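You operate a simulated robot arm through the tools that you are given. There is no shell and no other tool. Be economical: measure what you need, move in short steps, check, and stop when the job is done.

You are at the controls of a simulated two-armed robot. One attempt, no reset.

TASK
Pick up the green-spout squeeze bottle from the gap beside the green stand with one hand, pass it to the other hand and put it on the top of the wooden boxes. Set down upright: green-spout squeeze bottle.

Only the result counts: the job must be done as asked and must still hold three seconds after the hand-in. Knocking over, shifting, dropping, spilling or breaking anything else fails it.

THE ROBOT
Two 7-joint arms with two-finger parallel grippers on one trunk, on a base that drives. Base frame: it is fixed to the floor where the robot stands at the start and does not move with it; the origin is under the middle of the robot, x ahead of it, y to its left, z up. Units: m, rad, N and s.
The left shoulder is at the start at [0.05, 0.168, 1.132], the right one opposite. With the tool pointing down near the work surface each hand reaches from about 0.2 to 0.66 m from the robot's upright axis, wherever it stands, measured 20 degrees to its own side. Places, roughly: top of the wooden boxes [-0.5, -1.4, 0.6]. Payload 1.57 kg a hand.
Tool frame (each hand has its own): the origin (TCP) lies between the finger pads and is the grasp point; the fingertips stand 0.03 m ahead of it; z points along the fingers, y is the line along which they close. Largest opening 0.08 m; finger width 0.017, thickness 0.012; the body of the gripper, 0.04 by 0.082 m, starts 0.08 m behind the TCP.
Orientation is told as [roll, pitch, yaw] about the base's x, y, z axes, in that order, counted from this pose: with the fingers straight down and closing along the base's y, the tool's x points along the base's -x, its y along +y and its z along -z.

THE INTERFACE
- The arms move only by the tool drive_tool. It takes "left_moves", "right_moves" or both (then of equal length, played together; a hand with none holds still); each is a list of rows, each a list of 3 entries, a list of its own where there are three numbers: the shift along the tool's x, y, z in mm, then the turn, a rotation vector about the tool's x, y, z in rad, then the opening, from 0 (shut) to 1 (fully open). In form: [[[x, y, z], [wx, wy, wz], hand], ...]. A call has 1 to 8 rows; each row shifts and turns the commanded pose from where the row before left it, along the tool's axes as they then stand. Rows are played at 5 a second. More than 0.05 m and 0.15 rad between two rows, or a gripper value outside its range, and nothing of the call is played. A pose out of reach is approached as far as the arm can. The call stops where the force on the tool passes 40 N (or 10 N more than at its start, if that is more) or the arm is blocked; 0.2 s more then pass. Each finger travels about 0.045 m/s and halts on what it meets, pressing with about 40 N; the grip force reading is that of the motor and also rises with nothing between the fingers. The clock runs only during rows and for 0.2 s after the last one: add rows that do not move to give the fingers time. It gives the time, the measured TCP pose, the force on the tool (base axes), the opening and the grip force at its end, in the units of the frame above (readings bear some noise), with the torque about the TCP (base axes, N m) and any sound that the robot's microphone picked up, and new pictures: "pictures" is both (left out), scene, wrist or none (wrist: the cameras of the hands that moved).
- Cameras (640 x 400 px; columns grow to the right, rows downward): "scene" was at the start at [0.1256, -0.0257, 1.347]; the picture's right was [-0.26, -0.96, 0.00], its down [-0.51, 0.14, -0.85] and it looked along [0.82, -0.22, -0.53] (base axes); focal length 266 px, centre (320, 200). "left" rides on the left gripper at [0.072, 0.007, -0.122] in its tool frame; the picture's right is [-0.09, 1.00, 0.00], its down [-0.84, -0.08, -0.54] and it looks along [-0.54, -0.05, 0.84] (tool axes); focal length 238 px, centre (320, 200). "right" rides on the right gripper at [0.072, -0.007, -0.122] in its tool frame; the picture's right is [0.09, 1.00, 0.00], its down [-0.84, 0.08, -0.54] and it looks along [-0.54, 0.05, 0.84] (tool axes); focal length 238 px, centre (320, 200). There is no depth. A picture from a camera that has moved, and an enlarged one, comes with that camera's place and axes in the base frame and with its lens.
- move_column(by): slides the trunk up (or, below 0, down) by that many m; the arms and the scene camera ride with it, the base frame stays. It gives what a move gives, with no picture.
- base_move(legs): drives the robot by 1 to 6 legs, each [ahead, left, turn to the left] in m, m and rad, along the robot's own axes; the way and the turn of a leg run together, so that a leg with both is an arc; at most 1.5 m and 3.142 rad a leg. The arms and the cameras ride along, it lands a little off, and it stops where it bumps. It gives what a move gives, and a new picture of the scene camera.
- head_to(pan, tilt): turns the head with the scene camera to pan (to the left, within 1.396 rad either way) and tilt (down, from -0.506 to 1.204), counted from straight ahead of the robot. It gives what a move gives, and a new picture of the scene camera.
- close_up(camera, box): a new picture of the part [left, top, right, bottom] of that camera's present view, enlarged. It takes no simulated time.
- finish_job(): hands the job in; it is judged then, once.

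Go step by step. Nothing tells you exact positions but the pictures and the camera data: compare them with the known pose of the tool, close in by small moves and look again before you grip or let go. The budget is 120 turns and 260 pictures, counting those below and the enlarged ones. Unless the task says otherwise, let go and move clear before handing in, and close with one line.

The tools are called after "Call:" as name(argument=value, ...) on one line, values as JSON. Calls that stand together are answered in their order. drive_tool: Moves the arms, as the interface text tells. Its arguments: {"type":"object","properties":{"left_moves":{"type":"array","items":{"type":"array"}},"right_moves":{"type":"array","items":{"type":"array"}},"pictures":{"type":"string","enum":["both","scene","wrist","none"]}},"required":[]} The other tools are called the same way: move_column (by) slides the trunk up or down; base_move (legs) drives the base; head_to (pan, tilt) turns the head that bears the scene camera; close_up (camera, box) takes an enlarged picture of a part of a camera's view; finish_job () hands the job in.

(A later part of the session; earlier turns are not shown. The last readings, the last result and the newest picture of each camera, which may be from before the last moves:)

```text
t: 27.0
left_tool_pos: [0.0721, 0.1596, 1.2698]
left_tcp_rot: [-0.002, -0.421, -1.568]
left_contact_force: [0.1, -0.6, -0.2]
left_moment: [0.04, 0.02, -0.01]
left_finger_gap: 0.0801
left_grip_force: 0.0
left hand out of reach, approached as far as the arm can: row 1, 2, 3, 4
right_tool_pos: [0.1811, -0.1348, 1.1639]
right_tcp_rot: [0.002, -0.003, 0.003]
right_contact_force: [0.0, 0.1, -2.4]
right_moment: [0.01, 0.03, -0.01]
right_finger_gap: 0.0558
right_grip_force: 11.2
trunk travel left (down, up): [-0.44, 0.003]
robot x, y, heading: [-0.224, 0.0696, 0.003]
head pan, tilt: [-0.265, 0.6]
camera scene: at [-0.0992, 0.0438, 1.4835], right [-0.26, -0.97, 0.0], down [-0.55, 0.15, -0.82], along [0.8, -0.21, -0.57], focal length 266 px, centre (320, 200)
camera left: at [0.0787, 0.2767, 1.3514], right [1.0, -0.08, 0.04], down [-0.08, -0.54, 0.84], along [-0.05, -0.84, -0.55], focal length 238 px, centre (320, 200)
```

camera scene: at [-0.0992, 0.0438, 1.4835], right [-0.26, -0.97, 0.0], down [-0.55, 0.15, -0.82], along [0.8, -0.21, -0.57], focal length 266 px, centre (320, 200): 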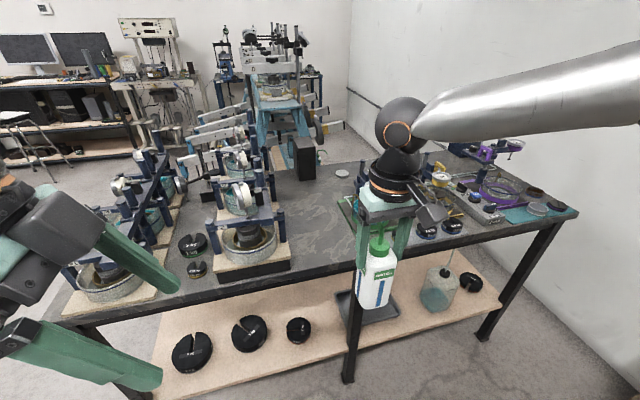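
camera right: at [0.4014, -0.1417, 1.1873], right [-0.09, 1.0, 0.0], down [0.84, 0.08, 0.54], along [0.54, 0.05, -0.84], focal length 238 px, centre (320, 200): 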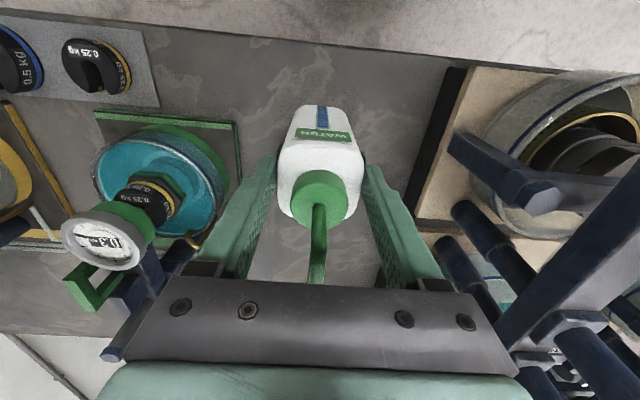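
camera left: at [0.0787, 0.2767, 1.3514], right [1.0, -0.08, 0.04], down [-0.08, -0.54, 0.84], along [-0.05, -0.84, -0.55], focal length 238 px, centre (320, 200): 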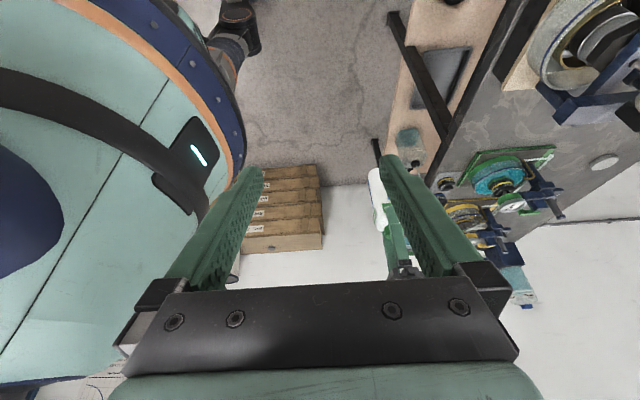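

Left orientation is going well. I'll finish the tilt and line up in x and height, still standing off from the bottle.

Call:
drive_tool(left_moves=[[[0, 0, 0], [0, -0.135, 0], 1], [[0, 0, 0], [0, -0.135, 0], 1], [[0, 0, 0], [0, -0.135, 0], 1], [[0, 0, 0], [0, -0.135, 0], 1], [[0, 36, 0], [0, 0, 0], 1], [[0, 36, 0], [0, 0, 0], 1], [[0, 36, 0], [0, 0, 0], 1], [[0, 0, 0], [0, 0, 0], 1]], pictures="both")

```text
t: 28.8
left_tool_pos: [0.0761, 0.1392, 1.3106]
left_tcp_rot: [-0.004, -0.96, -1.566]
left_contact_force: [0.5, -0.1, 0.9]
left_moment: [-0.01, 0.01, 0.0]
left_finger_gap: 0.0801
left_grip_force: 0.0
left hand out of reach, approached as far as the arm can: row 2, 3, 4, 5, 6, 7
right_tool_pos: [0.1813, -0.1337, 1.1634]
right_tcp_rot: [0.002, -0.002, 0.002]
right_contact_force: [-1.1, 0.1, -2.6]
right_moment: [0.01, 0.04, -0.04]
right_finger_gap: 0.0557
right_grip_force: 12.2
trunk travel left (down, up): [-0.44, 0.003]
robot x, y, heading: [-0.2225, 0.0671, 0.005]
head pan, tilt: [-0.265, 0.6]
camera scene: at [-0.0991, 0.0443, 1.4835], right [-0.26, -0.97, 0.0], down [-0.55, 0.15, -0.82], along [0.8, -0.22, -0.57], focal length 266 px, centre (320, 200)
camera left: at [0.0827, 0.2822, 1.3216], right [1.0, -0.05, 0.07], down [-0.08, -0.04, 1.0], along [-0.05, -1.0, -0.04], focal length 238 px, centre (320, 200)
```

scene: 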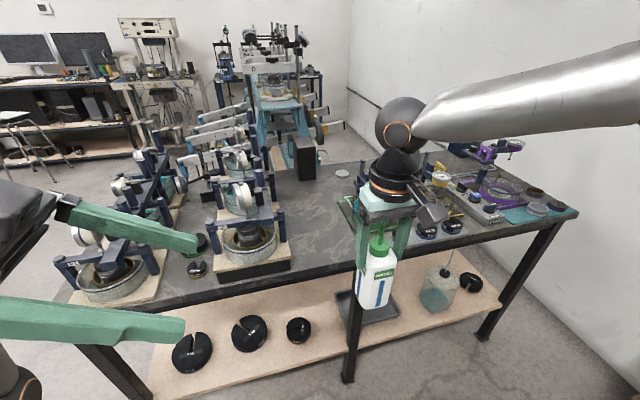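
left: 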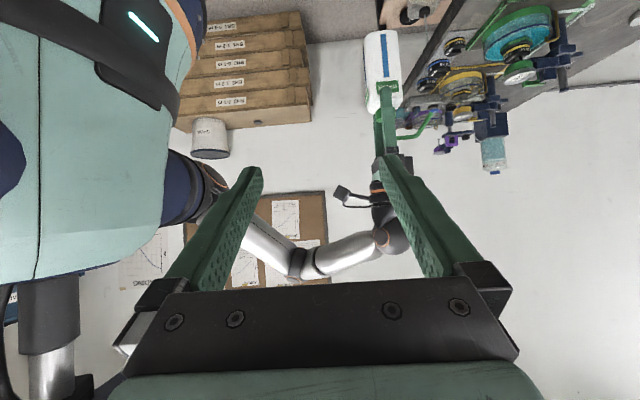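

The pure sideways approach is at the limit of the left arm. I'll use a diagonal approach instead: left yaw back to -45°, and the right hand turns the bottle +45° so the faces match.

Call:
drive_tool(left_moves=[[[8, 0, 6], [-0.107, 0, -0.075], 1], [[8, 0, 6], [-0.107, 0, -0.075], 1], [[8, 0, 6], [-0.107, 0, -0.075], 1], [[8, 0, 6], [-0.107, 0, -0.075], 1], [[8, 0, 6], [-0.107, 0, -0.075], 1], [[8, 0, 6], [-0.107, 0, -0.075], 1], [[0, 0, 0], [0, 0, 0], 1]], right_moves=[[[0, 0, 0], [0, 0, -0.131], 0], [[0, 0, 0], [0, 0, -0.131], 0], [[0, 0, 0], [0, 0, -0.131], 0], [[0, 0, 0], [0, 0, -0.131], 0], [[0, 0, 0], [0, 0, -0.131], 0], [[0, 0, 0], [0, 0, -0.131], 0], [[0, 0, 0], [0, 0, 0], 0]], pictures="both")

```text
t: 30.4
left_tool_pos: [0.1158, 0.1314, 1.2801]
left_tcp_rot: [-0.003, -0.959, -0.782]
left_contact_force: [-0.9, 0.1, -0.3]
left_moment: [-0.02, 0.01, -0.02]
left_finger_gap: 0.0803
left_grip_force: 0.0
left hand out of reach, approached as far as the arm can: row 4, 5, 6
right_tool_pos: [0.1819, -0.1343, 1.1649]
right_tcp_rot: [-0.001, -0.002, 0.789]
right_contact_force: [0.2, 0.0, -2.7]
right_moment: [-0.03, 0.0, -0.02]
right_finger_gap: 0.0558
right_grip_force: 12.1
trunk travel left (down, up): [-0.44, 0.003]
robot x, y, heading: [-0.2263, 0.07, 0.005]
head pan, tilt: [-0.265, 0.6]
camera scene: at [-0.0991, 0.0445, 1.4835], right [-0.26, -0.97, 0.0], down [-0.55, 0.15, -0.83], along [0.8, -0.22, -0.56], focal length 266 px, centre (320, 200)
camera right: at [0.1349, -0.1896, 1.2864], right [-0.77, 0.64, 0.0], down [0.53, 0.65, 0.54], along [0.35, 0.42, -0.84], focal length 238 px, centre (320, 200)
camera left: at [0.0213, 0.2373, 1.2909], right [0.74, 0.67, 0.07], down [-0.03, -0.08, 1.0], along [0.67, -0.74, -0.04], focal length 238 px, centre (320, 200)
```

scene: 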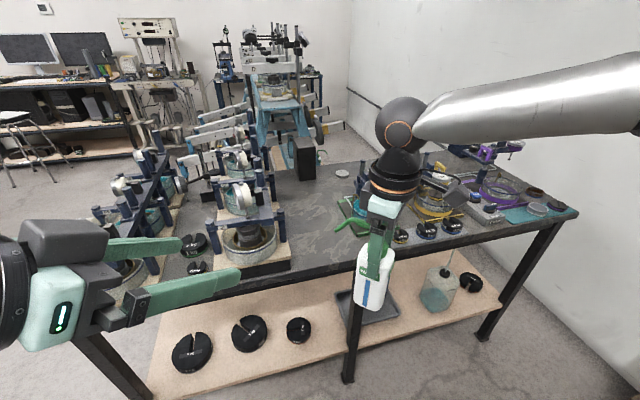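
right: 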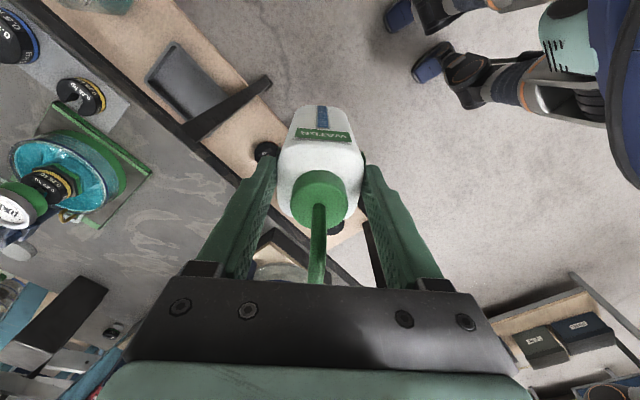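
left: 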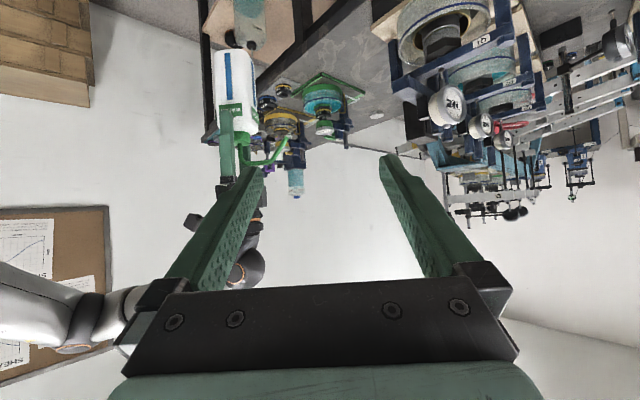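

The left wrist is too close to its shoulder here. Lowering both hands gives more room, so I'll bring both down.

Call:
drive_tool(left_moves=[[[29, 0, 20], [0, 0, 0], 1], [[29, 0, 20], [0, 0, 0], 1], [[29, 0, 20], [0, 0, 0], 1], [[29, 0, 20], [0, 0, 0], 1], [[29, 0, 20], [0, 0, 0], 1], [[0, 0, 0], [0, 0, 0], 1]], right_moves=[[[-5.6, -5.6, 22], [0, 0, 0], 0], [[-5.6, -5.6, 22], [0, 0, 0], 0], [[-5.6, -5.6, 22], [0, 0, 0], 0], [[-5.6, -5.6, 22], [0, 0, 0], 0], [[-5.6, -5.6, 22], [0, 0, 0], 0], [[0, 0, 0], [0, 0, 0], 0]], pictures="scene")

```text
t: 31.8
left_tool_pos: [0.155, 0.1201, 1.119]
left_tcp_rot: [0.0, -0.958, -0.786]
left_contact_force: [-0.9, 0.5, 0.4]
left_moment: [0.0, -0.02, 0.02]
left_finger_gap: 0.0801
left_grip_force: 0.0
left hand out of reach, approached as far as the arm can: row 1, 2, 3
right_tool_pos: [0.223, -0.1344, 1.0522]
right_tcp_rot: [0.0, -0.002, 0.788]
right_contact_force: [0.4, 1.4, -2.2]
right_moment: [0.0, 0.01, -0.01]
right_finger_gap: 0.0557
right_grip_force: 11.7
trunk travel left (down, up): [-0.44, 0.003]
robot x, y, heading: [-0.224, 0.0696, -0.003]
head pan, tilt: [-0.265, 0.6]
camera scene: at [-0.0992, 0.0441, 1.4835], right [-0.26, -0.97, 0.0], down [-0.55, 0.15, -0.83], along [0.8, -0.21, -0.56], focal length 266 px, centre (320, 200)
```

scene: 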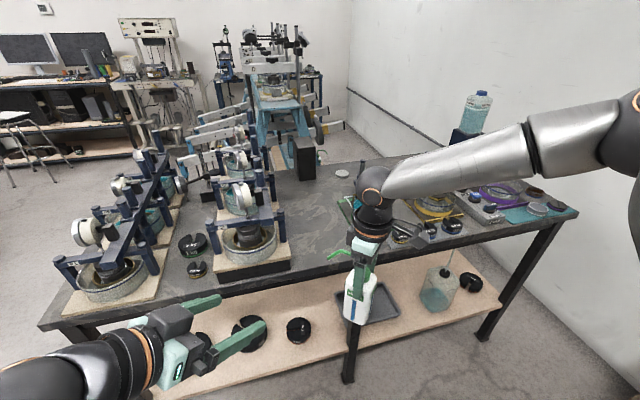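

Both are in reach. Next I'll slide the left hand sideways to line up with the bottle, keeping it stood off.

Call:
drive_tool(left_moves=[[[0, -33, 0], [0, 0, 0], 1], [[0, -33, 0], [0, 0, 0], 1], [[0, -33, 0], [0, 0, 0], 1], [[0, -32, 0], [0, 0, 0], 1], [[-5, 0, 25], [0, 0, 0], 1], [[-5, 0, 25], [0, 0, 0], 1], [[0, 0, 0], [0, 0, 0], 1]], pictures="both")

```text
t: 33.4
left_tool_pos: [0.1191, -0.0197, 1.0959]
left_tcp_rot: [-0.003, -0.96, -0.785]
left_contact_force: [-0.2, -0.4, 0.5]
left_moment: [0.02, -0.01, 0.01]
left_finger_gap: 0.0801
left_grip_force: 0.2
left hand out of reach, approached as far as the arm can: row 1, 2, 3
right_tool_pos: [0.2234, -0.1335, 1.053]
right_tcp_rot: [0.001, -0.002, 0.787]
right_contact_force: [-0.2, -0.9, -3.1]
right_moment: [0.01, 0.03, 0.02]
right_finger_gap: 0.0558
right_grip_force: 12.2
trunk travel left (down, up): [-0.44, 0.003]
robot x, y, heading: [-0.2247, 0.0668, 0.001]
head pan, tilt: [-0.265, 0.6]
camera scene: at [-0.0991, 0.0445, 1.4835], right [-0.26, -0.97, 0.0], down [-0.55, 0.15, -0.83], along [0.8, -0.22, -0.56], focal length 266 px, centre (320, 200)
camera left: at [0.0245, 0.086, 1.106], right [0.74, 0.67, 0.07], down [-0.03, -0.08, 1.0], along [0.67, -0.74, -0.04], focal length 238 px, centre (320, 200)
```

scene: 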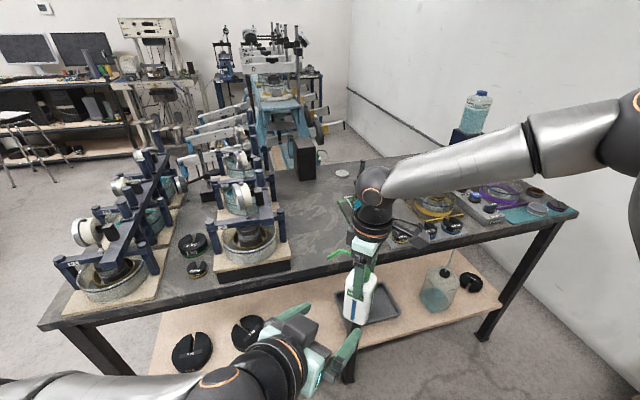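
left: 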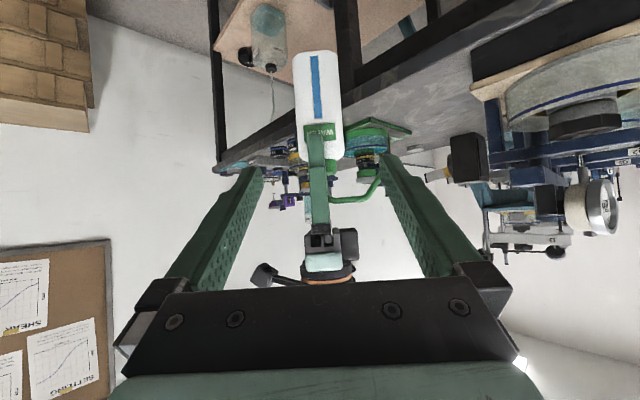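

Measured left offset is about -8 mm in tool y and 188 mm along the fingers. I'll advance to just short of the bottle and check.

Call:
drive_tool(left_moves=[[[2, -4, 27], [0, 0, 0], 1], [[2, -4, 27], [0, 0, 0], 1], [[0, 0, 27], [0, 0, 0], 1], [[0, 0, 24], [0, 0, 0], 1], [[0, 0, 0], [0, 0, 0], 1]], pictures="both")

Call:
close_up(camera="scene", box=[270, 200, 430, 380])

```text
t: 34.6
left_tool_pos: [0.1726, -0.0827, 1.0317]
left_tcp_rot: [-0.002, -0.961, -0.785]
left_contact_force: [0.1, 0.2, -0.1]
left_moment: [0.02, 0.01, -0.01]
left_finger_gap: 0.0801
left_grip_force: 0.1
right_tool_pos: [0.2235, -0.1337, 1.0532]
right_tcp_rot: [0.0, -0.003, 0.787]
right_contact_force: [0.1, -0.8, -2.4]
right_moment: [0.0, 0.02, 0.01]
right_finger_gap: 0.0559
right_grip_force: 12.5
trunk travel left (down, up): [-0.44, 0.003]
robot x, y, heading: [-0.2249, 0.0674, 0.001]
head pan, tilt: [-0.265, 0.6]
camera scene: at [-0.0991, 0.0444, 1.4835], right [-0.26, -0.97, 0.0], down [-0.55, 0.15, -0.83], along [0.8, -0.22, -0.56], focal length 266 px, centre (320, 200)
camera left: at [0.0791, 0.0234, 1.0425], right [0.74, 0.67, 0.07], down [-0.03, -0.08, 1.0], along [0.67, -0.74, -0.04], focal length 238 px, centre (320, 200)
```

scene: 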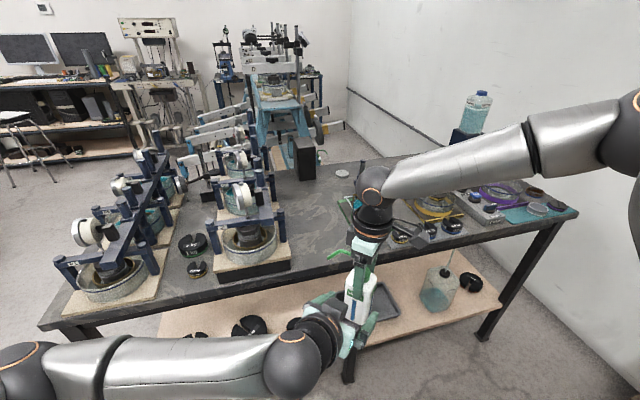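
left: 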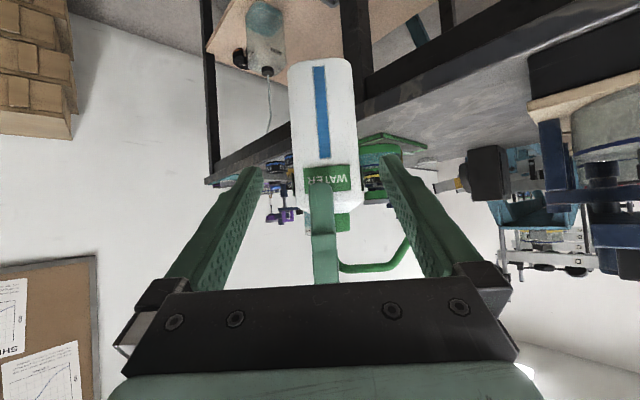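

```text
2.22 times, centred on (350, 290) of scene
camera zoom: at [-0.0991, 0.0444, 1.4835], right [-0.26, -0.97, 0.0], down [-0.55, 0.15, -0.83], along [0.8, -0.22, -0.56], focal length 591 px, centre (253, 0)
```

zoom: 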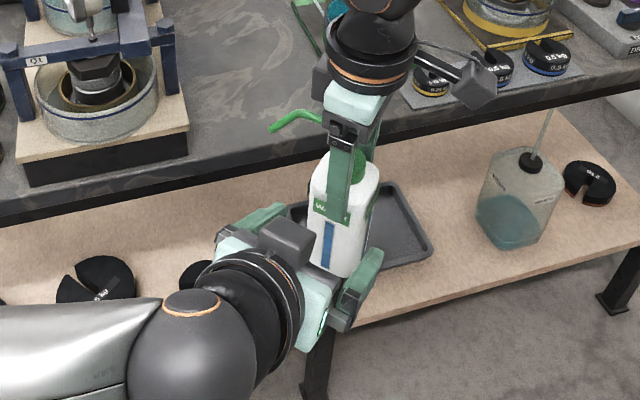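

Aligned, with the bottle centred between the fingers. Advancing to straddle the body.

Call:
drive_tool(left_moves=[[[0, 0, 22], [0, 0, 0], 1], [[0, 0, 22], [0, 0, 0], 1], [[0, 0, 21], [0, 0, 0], 1], [[0, 0, 20], [0, 0, 0], 1], [[0, 0, 0], [0, 0, 0], 1]], pictures="both")

Call:
close_up(camera="scene", box=[270, 200, 430, 380])

```text
t: 35.8
left_tool_pos: [0.2216, -0.1335, 0.9819]
left_tcp_rot: [-0.002, -0.959, -0.782]
left_contact_force: [-0.5, 0.4, 0.2]
left_moment: [0.0, 0.04, 0.01]
left_finger_gap: 0.0799
left_grip_force: 0.0
right_tool_pos: [0.2231, -0.1336, 1.0533]
right_tcp_rot: [0.001, -0.001, 0.786]
right_contact_force: [-0.3, -0.8, -3.7]
right_moment: [0.0, -0.01, 0.01]
right_finger_gap: 0.0561
right_grip_force: 12.0
trunk travel left (down, up): [-0.44, 0.003]
robot x, y, heading: [-0.2229, 0.0692, 0.001]
head pan, tilt: [-0.265, 0.6]
camera scene: at [-0.0991, 0.0444, 1.4835], right [-0.26, -0.97, 0.0], down [-0.55, 0.15, -0.83], along [0.8, -0.22, -0.57], focal length 266 px, centre (320, 200)
camera left: at [0.1269, -0.0275, 0.993], right [0.74, 0.67, 0.07], down [-0.03, -0.08, 1.0], along [0.67, -0.74, -0.04], focal length 238 px, centre (320, 200)
```

scene: 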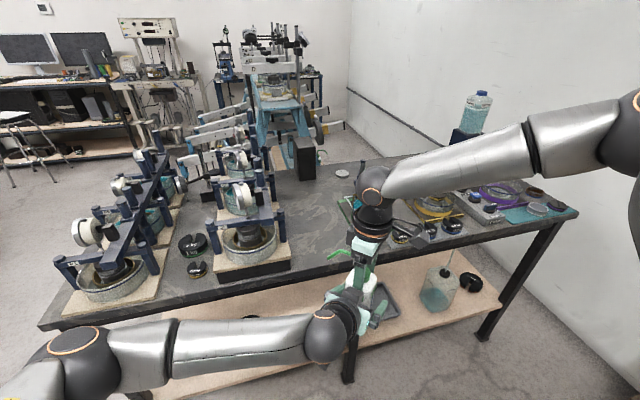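
left: 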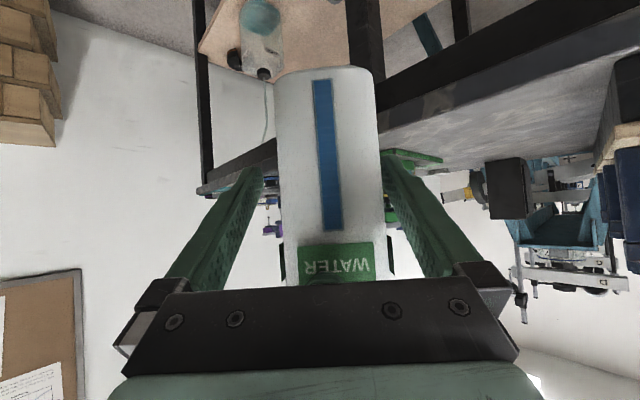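

```text
2.22 times, centred on (350, 290) of scene
camera zoom: at [-0.0991, 0.0444, 1.4835], right [-0.26, -0.97, 0.0], down [-0.55, 0.15, -0.83], along [0.8, -0.22, -0.57], focal length 591 px, centre (253, 0)
```

zoom: 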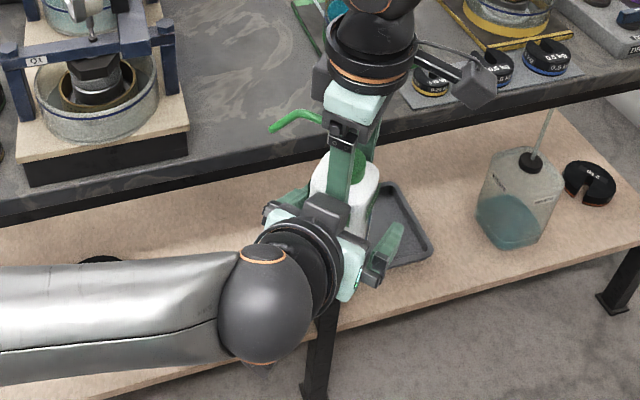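

The left fingers straddle the lower body. Closing the left hand.

Call:
drive_tool(left_moves=[[[0, 0, 0], [0, 0, 0], 0.6], [[0, 0, 0], [0, 0, 0], 0.3], [[0, 0, 0], [0, 0, 0], 0], [[0, 0, 0], [0, 0, 0], 0], [[0, 0, 0], [0, 0, 0], 0], [[0, 0, 0], [0, 0, 0], 0]], pictures="wrist")

```text
t: 37.2
left_tool_pos: [0.2216, -0.1329, 0.984]
left_tcp_rot: [-0.001, -0.957, -0.783]
left_contact_force: [8.0, 5.9, -1.7]
left_moment: [-0.23, 0.34, -0.19]
left_finger_gap: 0.0562
left_grip_force: 11.8
right_tool_pos: [0.2224, -0.1344, 1.0535]
right_tcp_rot: [0.0, -0.003, 0.789]
right_contact_force: [-7.2, -6.3, 1.2]
right_moment: [-0.14, 0.1, 0.15]
right_finger_gap: 0.0559
right_grip_force: 12.8
trunk travel left (down, up): [-0.44, 0.003]
robot x, y, heading: [-0.2213, 0.067, 0.005]
head pan, tilt: [-0.265, 0.6]
camera left: at [0.127, -0.0273, 0.993], right [0.74, 0.67, 0.07], down [-0.03, -0.08, 1.0], along [0.67, -0.74, -0.04], focal length 238 px, centre (320, 200)
```

left: 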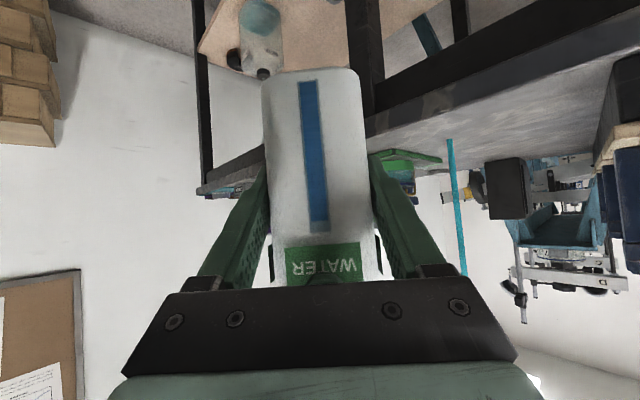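

There is a sideways strain of about 10 N between the hands. I'll relieve it by moving the left hand 2 mm with the force.

Call:
drive_tool(left_moves=[[[0, 1.5, 0], [0, 0, 0], 0], [[0, 0, 0], [0, 0, 0], 0], [[0, 0, 0], [0, 0, 0], 0]], pictures="none")

```text
t: 38.0
left_tool_pos: [0.2213, -0.1334, 0.9829]
left_tcp_rot: [-0.004, -0.96, -0.784]
left_contact_force: [4.9, 0.1, -3.9]
left_moment: [-0.09, 0.23, 0.04]
left_finger_gap: 0.056
left_grip_force: 12.3
right_tool_pos: [0.223, -0.1342, 1.0537]
right_tcp_rot: [-0.001, -0.002, 0.788]
right_contact_force: [-3.6, 0.3, 3.3]
right_moment: [0.08, 0.13, -0.05]
right_finger_gap: 0.0558
right_grip_force: 12.0
trunk travel left (down, up): [-0.44, 0.003]
robot x, y, heading: [-0.2234, 0.0725, -0.001]
head pan, tilt: [-0.265, 0.6]
```

Small now. Releasing the right hand.

Call:
drive_tool(right_moves=[[[0, 0, 0], [0, 0, 0], 0.75], [[0, 0, 0], [0, 0, 0], 0.85], [[0, 0, 0], [0, 0, 0], 1], [[0, 0, 0], [0, 0, 0], 1], [[0, 0, 0], [0, 0, 0], 1]], left_moves=[[[0, 0, 0], [0, 0, 0], 0], [[0, 0, 0], [0, 0, 0], 0], [[0, 0, 0], [0, 0, 0], 0], [[0, 0, 0], [0, 0, 0], 0], [[0, 0, 0], [0, 0, 0], 0]], pictures="both")

```text
t: 39.2
left_tool_pos: [0.2213, -0.1329, 0.9826]
left_tcp_rot: [-0.002, -0.958, -0.785]
left_contact_force: [-18.5, 9.1, 2.6]
left_moment: [-0.55, -1.37, 0.31]
left_finger_gap: 0.056
left_grip_force: 12.0
right_tool_pos: [0.2249, -0.1354, 1.0537]
right_tcp_rot: [-0.005, -0.006, 0.787]
right_contact_force: [19.8, -8.9, -5.4]
right_moment: [-0.07, -0.04, -0.36]
right_finger_gap: 0.062
right_grip_force: 0.1
trunk travel left (down, up): [-0.44, 0.003]
robot x, y, heading: [-0.223, 0.067, -0.004]
head pan, tilt: [-0.265, 0.6]
camera scene: at [-0.099, 0.0442, 1.4835], right [-0.26, -0.97, 0.0], down [-0.55, 0.15, -0.82], along [0.8, -0.21, -0.57], focal length 266 px, centre (320, 200)
camera right: at [0.1764, -0.19, 1.175], right [-0.77, 0.64, 0.0], down [0.53, 0.65, 0.55], along [0.35, 0.42, -0.84], focal length 238 px, centre (320, 200)
camera left: at [0.127, -0.0267, 0.9935], right [0.74, 0.66, 0.07], down [-0.03, -0.08, 1.0], along [0.67, -0.74, -0.04], focal length 238 px, centre (320, 200)
```

scene: 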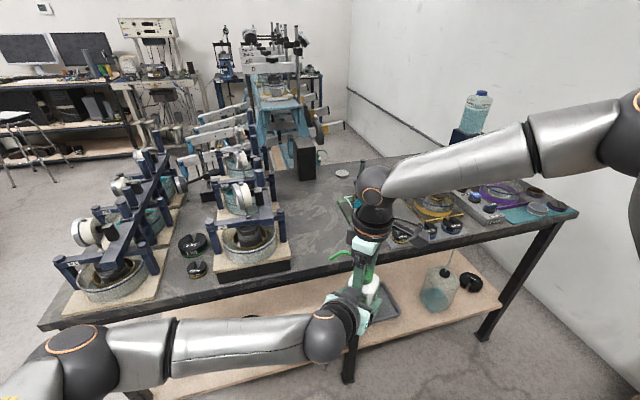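
right: 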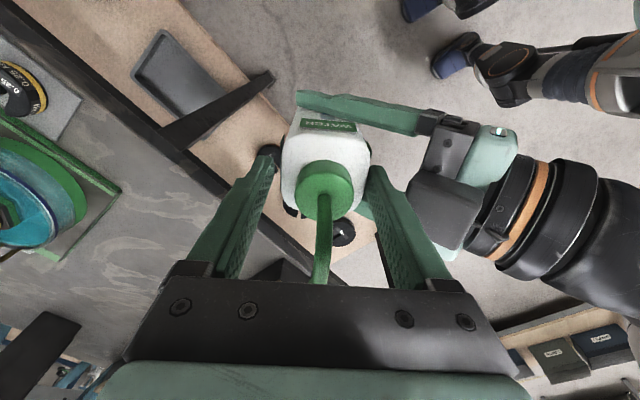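
left: 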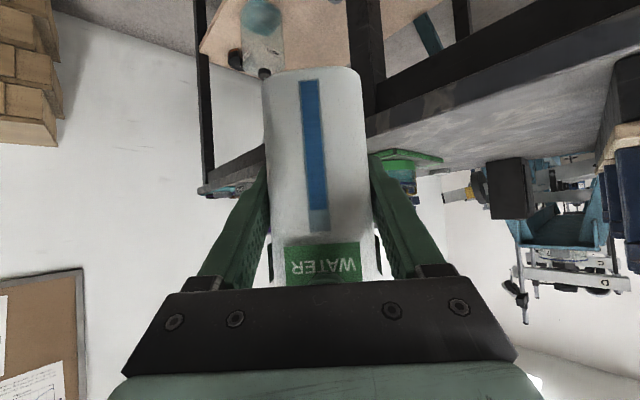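

The opening right finger is pressing on the left palm. I'll reduce the opening to just off the bottle and see that the strain falls before lifting.

Call:
drive_tool(right_moves=[[[0, 0, 0], [0, 0, 0], 0.74], [[0, 0, 0], [0, 0, 0], 0.74], [[0, 0, 0], [0, 0, 0], 0.74]], pictures="wrist")

Call:
close_up(camera="right", box=[220, 80, 440, 280])

```text
t: 40.0
left_tool_pos: [0.223, -0.1322, 0.9819]
left_tcp_rot: [0.0, -0.961, -0.784]
left_contact_force: [-6.3, 1.7, -3.9]
left_moment: [-0.2, -0.57, 0.11]
left_finger_gap: 0.056
left_grip_force: 11.3
right_tool_pos: [0.2225, -0.1334, 1.0531]
right_tcp_rot: [0.001, -0.001, 0.788]
right_contact_force: [6.0, -1.3, 3.9]
right_moment: [0.09, 0.12, -0.15]
right_finger_gap: 0.0559
right_grip_force: 0.1
trunk travel left (down, up): [-0.44, 0.003]
robot x, y, heading: [-0.2232, 0.0699, 0.001]
head pan, tilt: [-0.265, 0.6]
camera right: at [0.1752, -0.189, 1.175], right [-0.77, 0.64, 0.0], down [0.53, 0.65, 0.54], along [0.35, 0.42, -0.84], focal length 238 px, centre (320, 200)
```

right: 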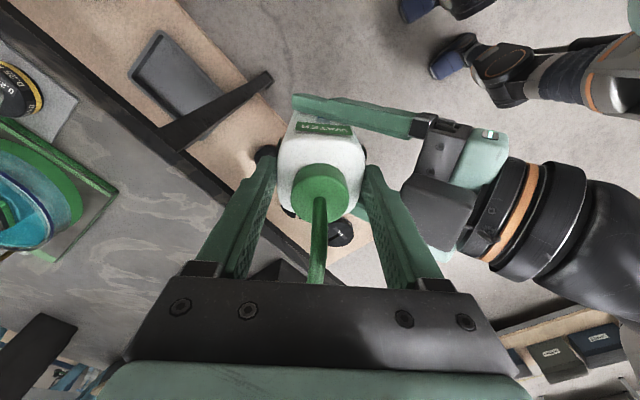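

```text
2.00 times, centred on (330, 180) of right
camera zoom: at [0.1752, -0.189, 1.175], right [-0.77, 0.64, 0.0], down [0.53, 0.65, 0.54], along [0.35, 0.42, -0.84], focal length 477 px, centre (300, 240)
```

zoom: 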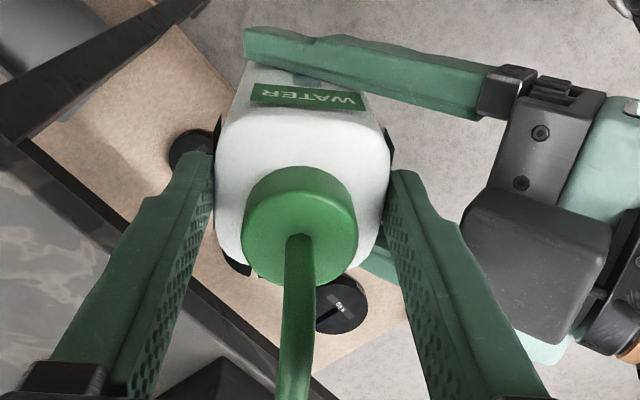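

The right grip is now slack, at a force of 0.1. I'll rise straight up in small steps with this opening.

Call:
drive_tool(right_moves=[[[0, 0, -3], [0, 0, 0], 0.75], [[0, 0, -5], [0, 0, 0], 0.75], [[0, 0, -5], [0, 0, 0], 0.75], [[0, 0, -5], [0, 0, 0], 0.75], [[0, 0, 0], [0, 0, 0], 0.75]], left_moves=[[[0, 0, 0], [0, 0, 0], 0], [[0, 0, 0], [0, 0, 0], 0], [[0, 0, 0], [0, 0, 0], 0], [[0, 0, 0], [0, 0, 0], 0], [[0, 0, 0], [0, 0, 0], 0]], pictures="both")

```text
t: 41.2
left_tool_pos: [0.2217, -0.1318, 0.9834]
left_tcp_rot: [-0.001, -0.959, -0.783]
left_contact_force: [-0.1, 0.5, -2.2]
left_moment: [0.0, 0.05, 0.02]
left_finger_gap: 0.0557
left_grip_force: 12.0
right_tool_pos: [0.223, -0.1339, 1.0736]
right_tcp_rot: [0.001, -0.001, 0.787]
right_contact_force: [0.5, 0.0, 0.6]
right_moment: [0.01, 0.07, -0.01]
right_finger_gap: 0.0599
right_grip_force: 0.0
trunk travel left (down, up): [-0.44, 0.003]
robot x, y, heading: [-0.2266, 0.0736, 0.002]
head pan, tilt: [-0.265, 0.6]
camera scene: at [-0.099, 0.0442, 1.4835], right [-0.26, -0.97, 0.0], down [-0.55, 0.15, -0.82], along [0.8, -0.21, -0.57], focal length 266 px, centre (320, 200)
camera right: at [0.1747, -0.1887, 1.1946], right [-0.77, 0.64, 0.0], down [0.53, 0.65, 0.54], along [0.35, 0.42, -0.84], focal length 238 px, centre (320, 200)
camera left: at [0.1281, -0.026, 0.9933], right [0.74, 0.67, 0.07], down [-0.03, -0.08, 1.0], along [0.67, -0.74, -0.04], focal length 238 px, centre (320, 200)
```

scene: 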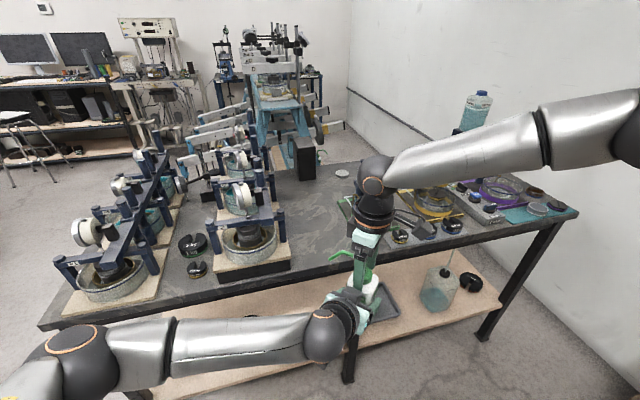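
right: 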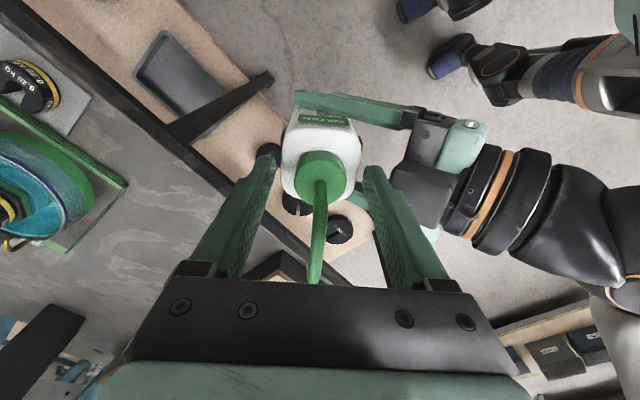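
left: 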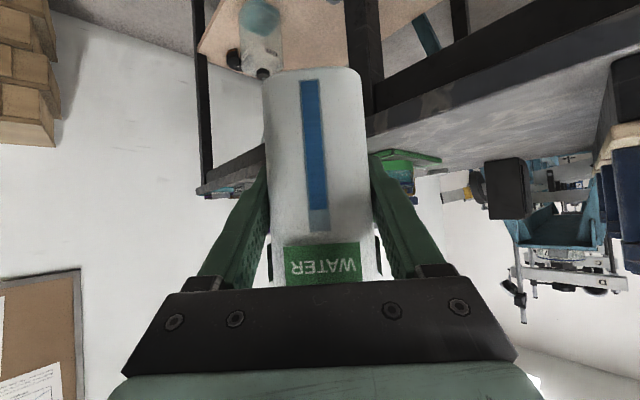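

The left hand carries the bottle alone now. I'll lift the right hand well clear and move it to the right.

Call:
drive_tool(right_moves=[[[0, 0, -25], [0, 0, 0], 0.75], [[0, 0, -40], [0, 0, 0], 0.75], [[0, 0, -40], [0, 0, 0], 0.75], [[0, 0, -20], [0, 0, 0], 0.75], [[25, -25, 0], [0, 0, 0], 0.75], [[25, -25, 0], [0, 0, 0.1], 0.75], [[25, -25, 0], [0, 0, 0.1], 0.75], [[25, -25, 0], [0, 0, 0.1], 0.75]], pictures="both")

```text
t: 43.0
left_tool_pos: [0.2217, -0.1324, 0.9827]
left_tcp_rot: [-0.001, -0.959, -0.785]
left_contact_force: [-0.3, -0.3, -3.0]
left_moment: [0.01, -0.01, -0.02]
left_finger_gap: 0.0557
left_grip_force: 11.9
right_tool_pos: [0.2095, -0.2748, 1.1978]
right_tcp_rot: [0.001, -0.001, 0.486]
right_contact_force: [0.0, 0.5, 0.3]
right_moment: [-0.02, 0.01, 0.02]
right_finger_gap: 0.06
right_grip_force: 0.1
trunk travel left (down, up): [-0.44, 0.003]
robot x, y, heading: [-0.2251, 0.0668, 0.001]
head pan, tilt: [-0.265, 0.6]
camera scene: at [-0.0994, 0.0435, 1.4835], right [-0.26, -0.97, 0.0], down [-0.55, 0.15, -0.83], along [0.8, -0.21, -0.56], focal length 266 px, centre (320, 200)
camera right: at [0.1475, -0.3141, 1.3198], right [-0.55, 0.84, 0.0], down [0.7, 0.46, 0.54], along [0.46, 0.3, -0.84], focal length 238 px, centre (320, 200)
```

scene: 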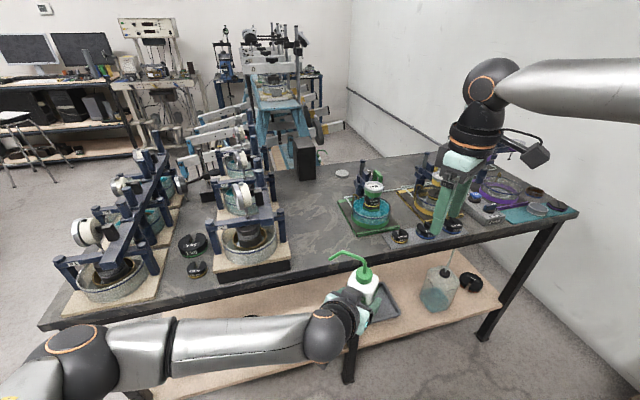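
right: 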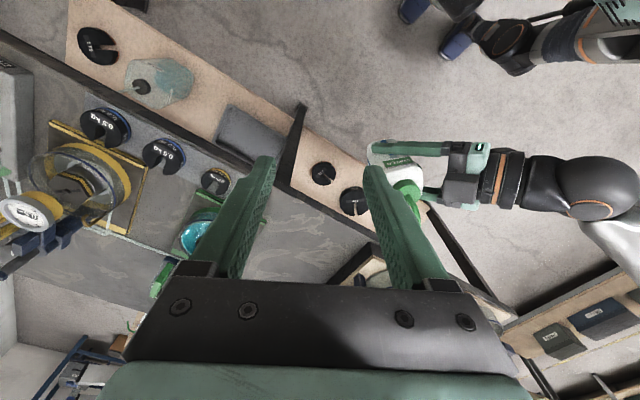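

Handover is done, so next I'll drive to the boxes. I'll back off a little more and turn right partway to see them.

Call:
base_move(legs=[[-0.2, 0, 0], [0, 0, -0.8]])

Call:
head_to(pan=-0.7, tilt=0.6)

```text
t: 46.7
left_tool_pos: [-0.2593, -0.3912, 0.9835]
left_tcp_rot: [-0.002, -0.96, -1.586]
left_contact_force: [-0.3, -1.3, -2.1]
left_moment: [-0.02, -0.02, 0.0]
left_finger_gap: 0.0559
left_grip_force: 12.2
right_tool_pos: [-0.3678, -0.4806, 1.1977]
right_tcp_rot: [0.0, -0.001, -0.315]
right_contact_force: [-0.5, -0.8, 0.6]
right_moment: [0.03, 0.02, -0.01]
right_finger_gap: 0.0603
right_grip_force: 0.1
trunk travel left (down, up): [-0.44, 0.003]
robot x, y, heading: [-0.4228, 0.0706, -0.802]
head pan, tilt: [-0.265, 0.6]
camera scene: at [-0.3538, -0.0393, 1.4835], right [-0.88, -0.48, 0.0], down [-0.27, 0.49, -0.82], along [0.4, -0.72, -0.57], focal length 266 px, centre (320, 200)
```

scene: 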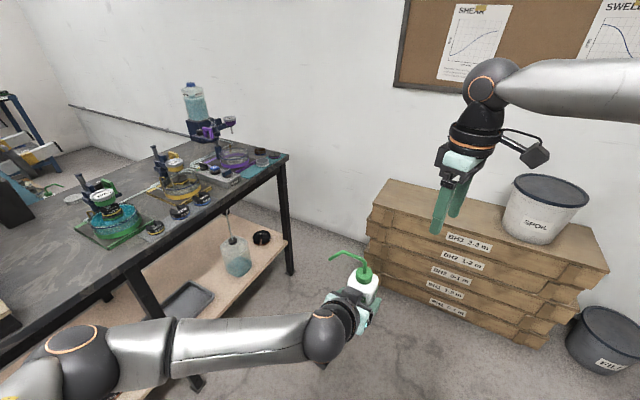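

```text
t: 47.5
left_tool_pos: [-0.2572, -0.3916, 0.9836]
left_tcp_rot: [-0.002, -0.96, -1.586]
left_contact_force: [0.0, 0.2, -3.5]
left_moment: [0.01, -0.02, 0.02]
left_finger_gap: 0.0559
left_grip_force: 11.7
right_tool_pos: [-0.3689, -0.4798, 1.1987]
right_tcp_rot: [-0.001, -0.002, -0.315]
right_contact_force: [-0.5, 0.1, -0.2]
right_moment: [0.0, -0.01, 0.02]
right_finger_gap: 0.0601
right_grip_force: 0.1
trunk travel left (down, up): [-0.44, 0.003]
robot x, y, heading: [-0.4249, 0.0737, -0.8]
head pan, tilt: [-0.7, 0.6]
camera scene: at [-0.3901, -0.05, 1.4835], right [-1.0, -0.07, 0.0], down [-0.04, 0.56, -0.82], along [0.06, -0.82, -0.57], focal length 266 px, centre (320, 200)
```

scene: 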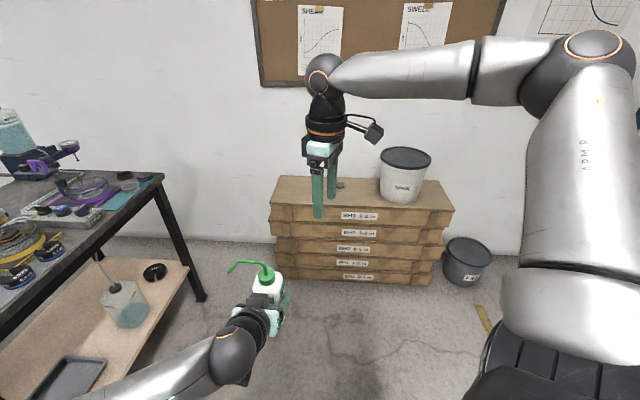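

The box top spans about x -1.05 to -0.02 and y -1.57 to -1.26, with the bucket at about (-0.78, -1.41) and a small disc at about (-0.41, -1.51). I'll aim for about (-0.33, -1.36). Next I'll turn to face the boxes and stage about half a metre away.

Call:
base_move(legs=[[0, 0, -0.771], [0.45, 0.09, 0]])

Call:
head_to(pan=0.0, tilt=0.7)

```text
t: 52.3
left_tool_pos: [-0.5278, -0.8318, 0.9826]
left_tcp_rot: [-0.002, -0.959, -2.348]
left_contact_force: [-0.1, -0.2, -2.2]
left_moment: [-0.01, 0.0, -0.03]
left_finger_gap: 0.0559
left_grip_force: 12.2
right_tool_pos: [-0.6701, -0.821, 1.1986]
right_tcp_rot: [0.0, -0.002, -1.075]
right_contact_force: [0.9, -0.1, 0.4]
right_moment: [0.0, -0.01, -0.04]
right_finger_gap: 0.0598
right_grip_force: 0.1
trunk travel left (down, up): [-0.44, 0.003]
robot x, y, heading: [-0.3317, -0.3849, -1.564]
head pan, tilt: [-0.7, 0.6]
camera scene: at [-0.3876, -0.4937, 1.4834], right [-0.77, 0.64, 0.0], down [0.36, 0.44, -0.82], along [-0.52, -0.64, -0.57], focal length 266 px, centre (320, 200)
```

scene: 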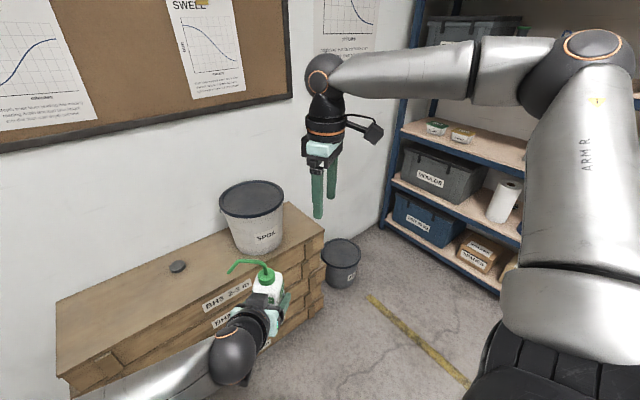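

```text
t: 53.4
left_tool_pos: [-0.528, -0.8301, 0.9826]
left_tcp_rot: [-0.001, -0.96, -2.347]
left_contact_force: [0.2, 0.8, -2.9]
left_moment: [-0.02, 0.0, 0.0]
left_finger_gap: 0.0558
left_grip_force: 11.9
right_tool_pos: [-0.6698, -0.8182, 1.1978]
right_tcp_rot: [0.0, -0.001, -1.075]
right_contact_force: [-0.1, 0.3, -0.9]
right_moment: [0.0, -0.01, -0.01]
right_finger_gap: 0.0599
right_grip_force: 0.0
trunk travel left (down, up): [-0.44, 0.003]
robot x, y, heading: [-0.3332, -0.3855, -1.554]
head pan, tilt: [0.0, 0.7]
camera scene: at [-0.3306, -0.5099, 1.4749], right [-1.0, -0.01, 0.0], down [-0.01, 0.64, -0.76], along [0.01, -0.76, -0.64], focal length 266 px, centre (320, 200)
```

scene: 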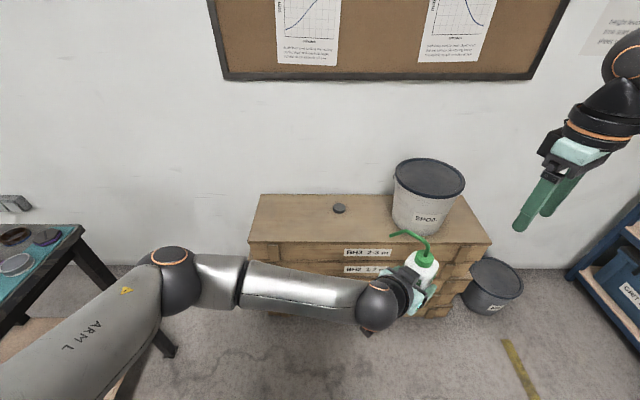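

The view agrees: front edge at y about -1.26, disc at about (-0.41, -1.48). I'll shift the left hand toward the robot's centreline and forward, and retract the right hand a bit.

Call:
drive_tool(left_moves=[[[7, 35, -10], [0, 0, 0], 0], [[7, 35, -10], [0, 0, 0], 0], [[7, 35, -10], [0, 0, 0], 0], [[7, 35, -10], [0, 0, 0], 0], [[7, 35, -10], [0, 0, 0], 0], [[6, 35, -8], [0, 0, 0], 0], [[0, 0, 0], [0, 0, 0], 0]], pictures="scene")

```text
t: 55.0
left_tool_pos: [-0.3287, -0.928, 0.9841]
left_tcp_rot: [-0.002, -0.958, -2.349]
left_contact_force: [-1.0, -0.3, -2.8]
left_moment: [0.01, -0.02, 0.0]
left_finger_gap: 0.0555
left_grip_force: 11.5
right_tool_pos: [-0.6702, -0.8193, 1.1978]
right_tcp_rot: [-0.001, -0.001, -1.075]
right_contact_force: [-0.7, -0.2, -0.2]
right_moment: [0.01, 0.01, 0.04]
right_finger_gap: 0.0598
right_grip_force: 0.0
trunk travel left (down, up): [-0.44, 0.003]
robot x, y, heading: [-0.3315, -0.3816, -1.557]
head pan, tilt: [0.0, 0.7]
camera scene: at [-0.3309, -0.5099, 1.4748], right [-1.0, -0.01, 0.0], down [-0.01, 0.64, -0.76], along [0.01, -0.76, -0.64], focal length 266 px, centre (320, 200)
```

scene: 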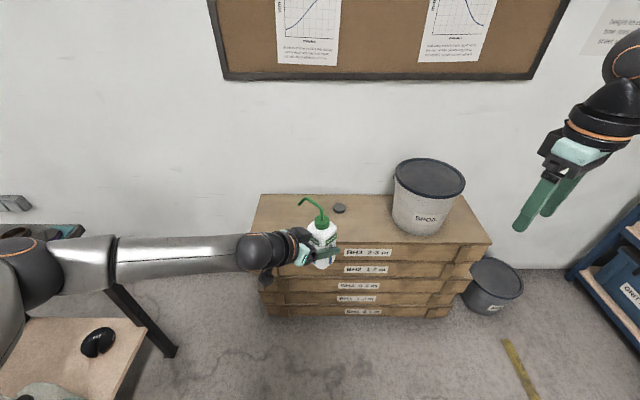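

Reachable. I'll retract the right hand for safety, then drive ahead so the bottle is over the box top.

Call:
drive_tool(right_moves=[[[35, 19, 0], [0, 0, 0], 0.75], [[35, 19, 0], [0, 0, 0], 0.75], [[35, 19, 0], [0, 0, 0], 0.75], [[0, 0, 0], [0, 0, 0], 0.75]], pictures="none")

Call:
base_move(legs=[[0.43, 0, 0]])

```text
t: 56.0
left_tool_pos: [-0.33, -0.9285, 0.9835]
left_tcp_rot: [-0.002, -0.959, -2.346]
left_contact_force: [-0.1, -0.4, -3.2]
left_moment: [-0.01, -0.04, -0.02]
left_finger_gap: 0.0558
left_grip_force: 12.1
right_tool_pos: [-0.6673, -0.7003, 1.1974]
right_tcp_rot: [-0.001, -0.002, -1.075]
right_contact_force: [0.5, 0.6, -0.4]
right_moment: [0.01, 0.0, -0.01]
right_finger_gap: 0.06
right_grip_force: 0.0
trunk travel left (down, up): [-0.44, 0.003]
robot x, y, heading: [-0.3295, -0.3835, -1.565]
head pan, tilt: [0.0, 0.7]
```

```text
t: 58.6
left_tool_pos: [-0.3316, -1.3623, 0.9826]
left_tcp_rot: [-0.003, -0.958, -2.354]
left_contact_force: [0.3, -0.5, -4.0]
left_moment: [0.0, 0.02, -0.03]
left_finger_gap: 0.0559
left_grip_force: 11.9
right_tool_pos: [-0.6696, -1.13, 1.1975]
right_tcp_rot: [-0.002, 0.0, -1.083]
right_contact_force: [0.1, -0.4, -0.4]
right_moment: [0.02, 0.01, -0.02]
right_finger_gap: 0.0602
right_grip_force: 0.0
trunk travel left (down, up): [-0.44, 0.003]
robot x, y, heading: [-0.3272, -0.8133, -1.568]
head pan, tilt: [0.0, 0.7]
camera scene: at [-0.3291, -0.9437, 1.4748], right [-1.0, 0.0, 0.0], down [0.0, 0.64, -0.76], along [0.0, -0.76, -0.64], focal length 266 px, centre (320, 200)
```

scene: 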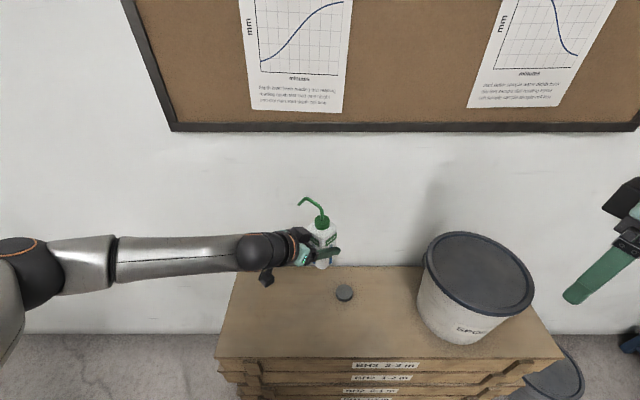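

The bottle is over the box top at (-0.33, -1.36), clear of the disc and bucket. I'll lower the trunk until it is a few centimetres above the surface.

Call:
move_column(by=-0.25)

Call:
head_to(pan=0.0, tilt=0.9)

Call:
close_up(camera="left", box=[0, 0, 640, 400])

```text
t: 61.2
left_tool_pos: [-0.3327, -1.3611, 0.7329]
left_tcp_rot: [-0.002, -0.958, -2.355]
left_contact_force: [-0.5, 1.0, -2.9]
left_moment: [0.02, -0.03, 0.0]
left_finger_gap: 0.0557
left_grip_force: 11.9
right_tool_pos: [-0.6691, -1.1313, 0.9487]
right_tcp_rot: [-0.001, -0.001, -1.084]
right_contact_force: [-0.1, 0.1, 0.0]
right_moment: [-0.01, 0.05, 0.0]
right_finger_gap: 0.0598
right_grip_force: 0.1
trunk travel left (down, up): [-0.19, 0.253]
robot x, y, heading: [-0.3296, -0.8175, -1.574]
head pan, tilt: [0.0, 0.7]
```

```text
t: 62.0
left_tool_pos: [-0.332, -1.3602, 0.7329]
left_tcp_rot: [-0.001, -0.956, -2.354]
left_contact_force: [0.1, 1.0, -3.2]
left_moment: [-0.03, -0.01, -0.01]
left_finger_gap: 0.0559
left_grip_force: 11.8
right_tool_pos: [-0.6683, -1.1299, 0.9479]
right_tcp_rot: [0.001, -0.003, -1.085]
right_contact_force: [0.2, 0.4, 0.0]
right_moment: [0.05, -0.02, 0.02]
right_finger_gap: 0.0601
right_grip_force: 0.1
trunk travel left (down, up): [-0.19, 0.253]
robot x, y, heading: [-0.3292, -0.8153, -1.567]
head pan, tilt: [0.0, 0.901]
camera scene: at [-0.3291, -0.9336, 1.2087], right [-1.0, 0.0, 0.0], down [0.0, 0.78, -0.62], along [0.0, -0.62, -0.78], focal length 266 px, centre (320, 200)
```

scene: 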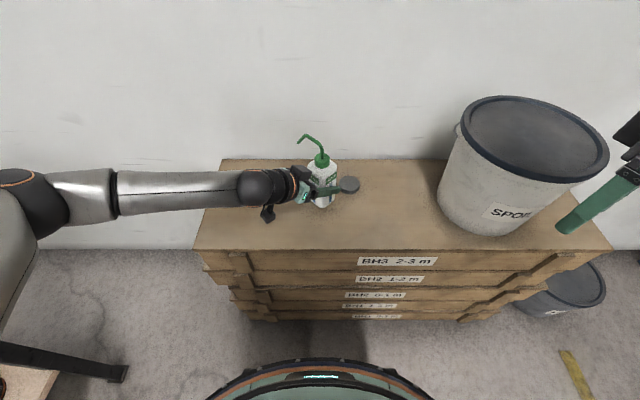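

```text
1.00 times, centred on (320, 200) of left (not enlarged: the box is as wide or as high as the picture)
camera zoom: at [-0.2269, -1.2647, 0.7435], right [0.67, -0.74, 0.07], down [-0.08, 0.03, 1.0], along [-0.74, -0.67, -0.04], focal length 238 px, centre (320, 200)
```

zoom: 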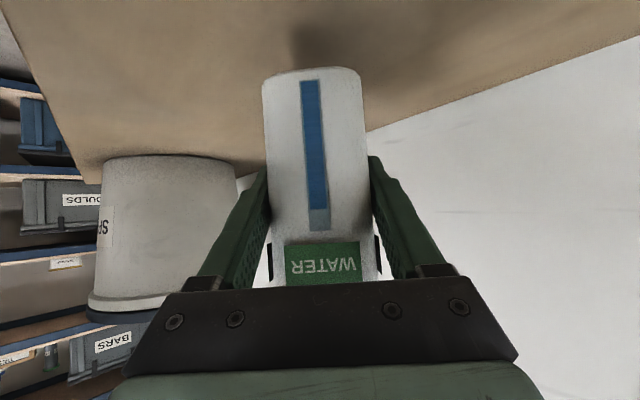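

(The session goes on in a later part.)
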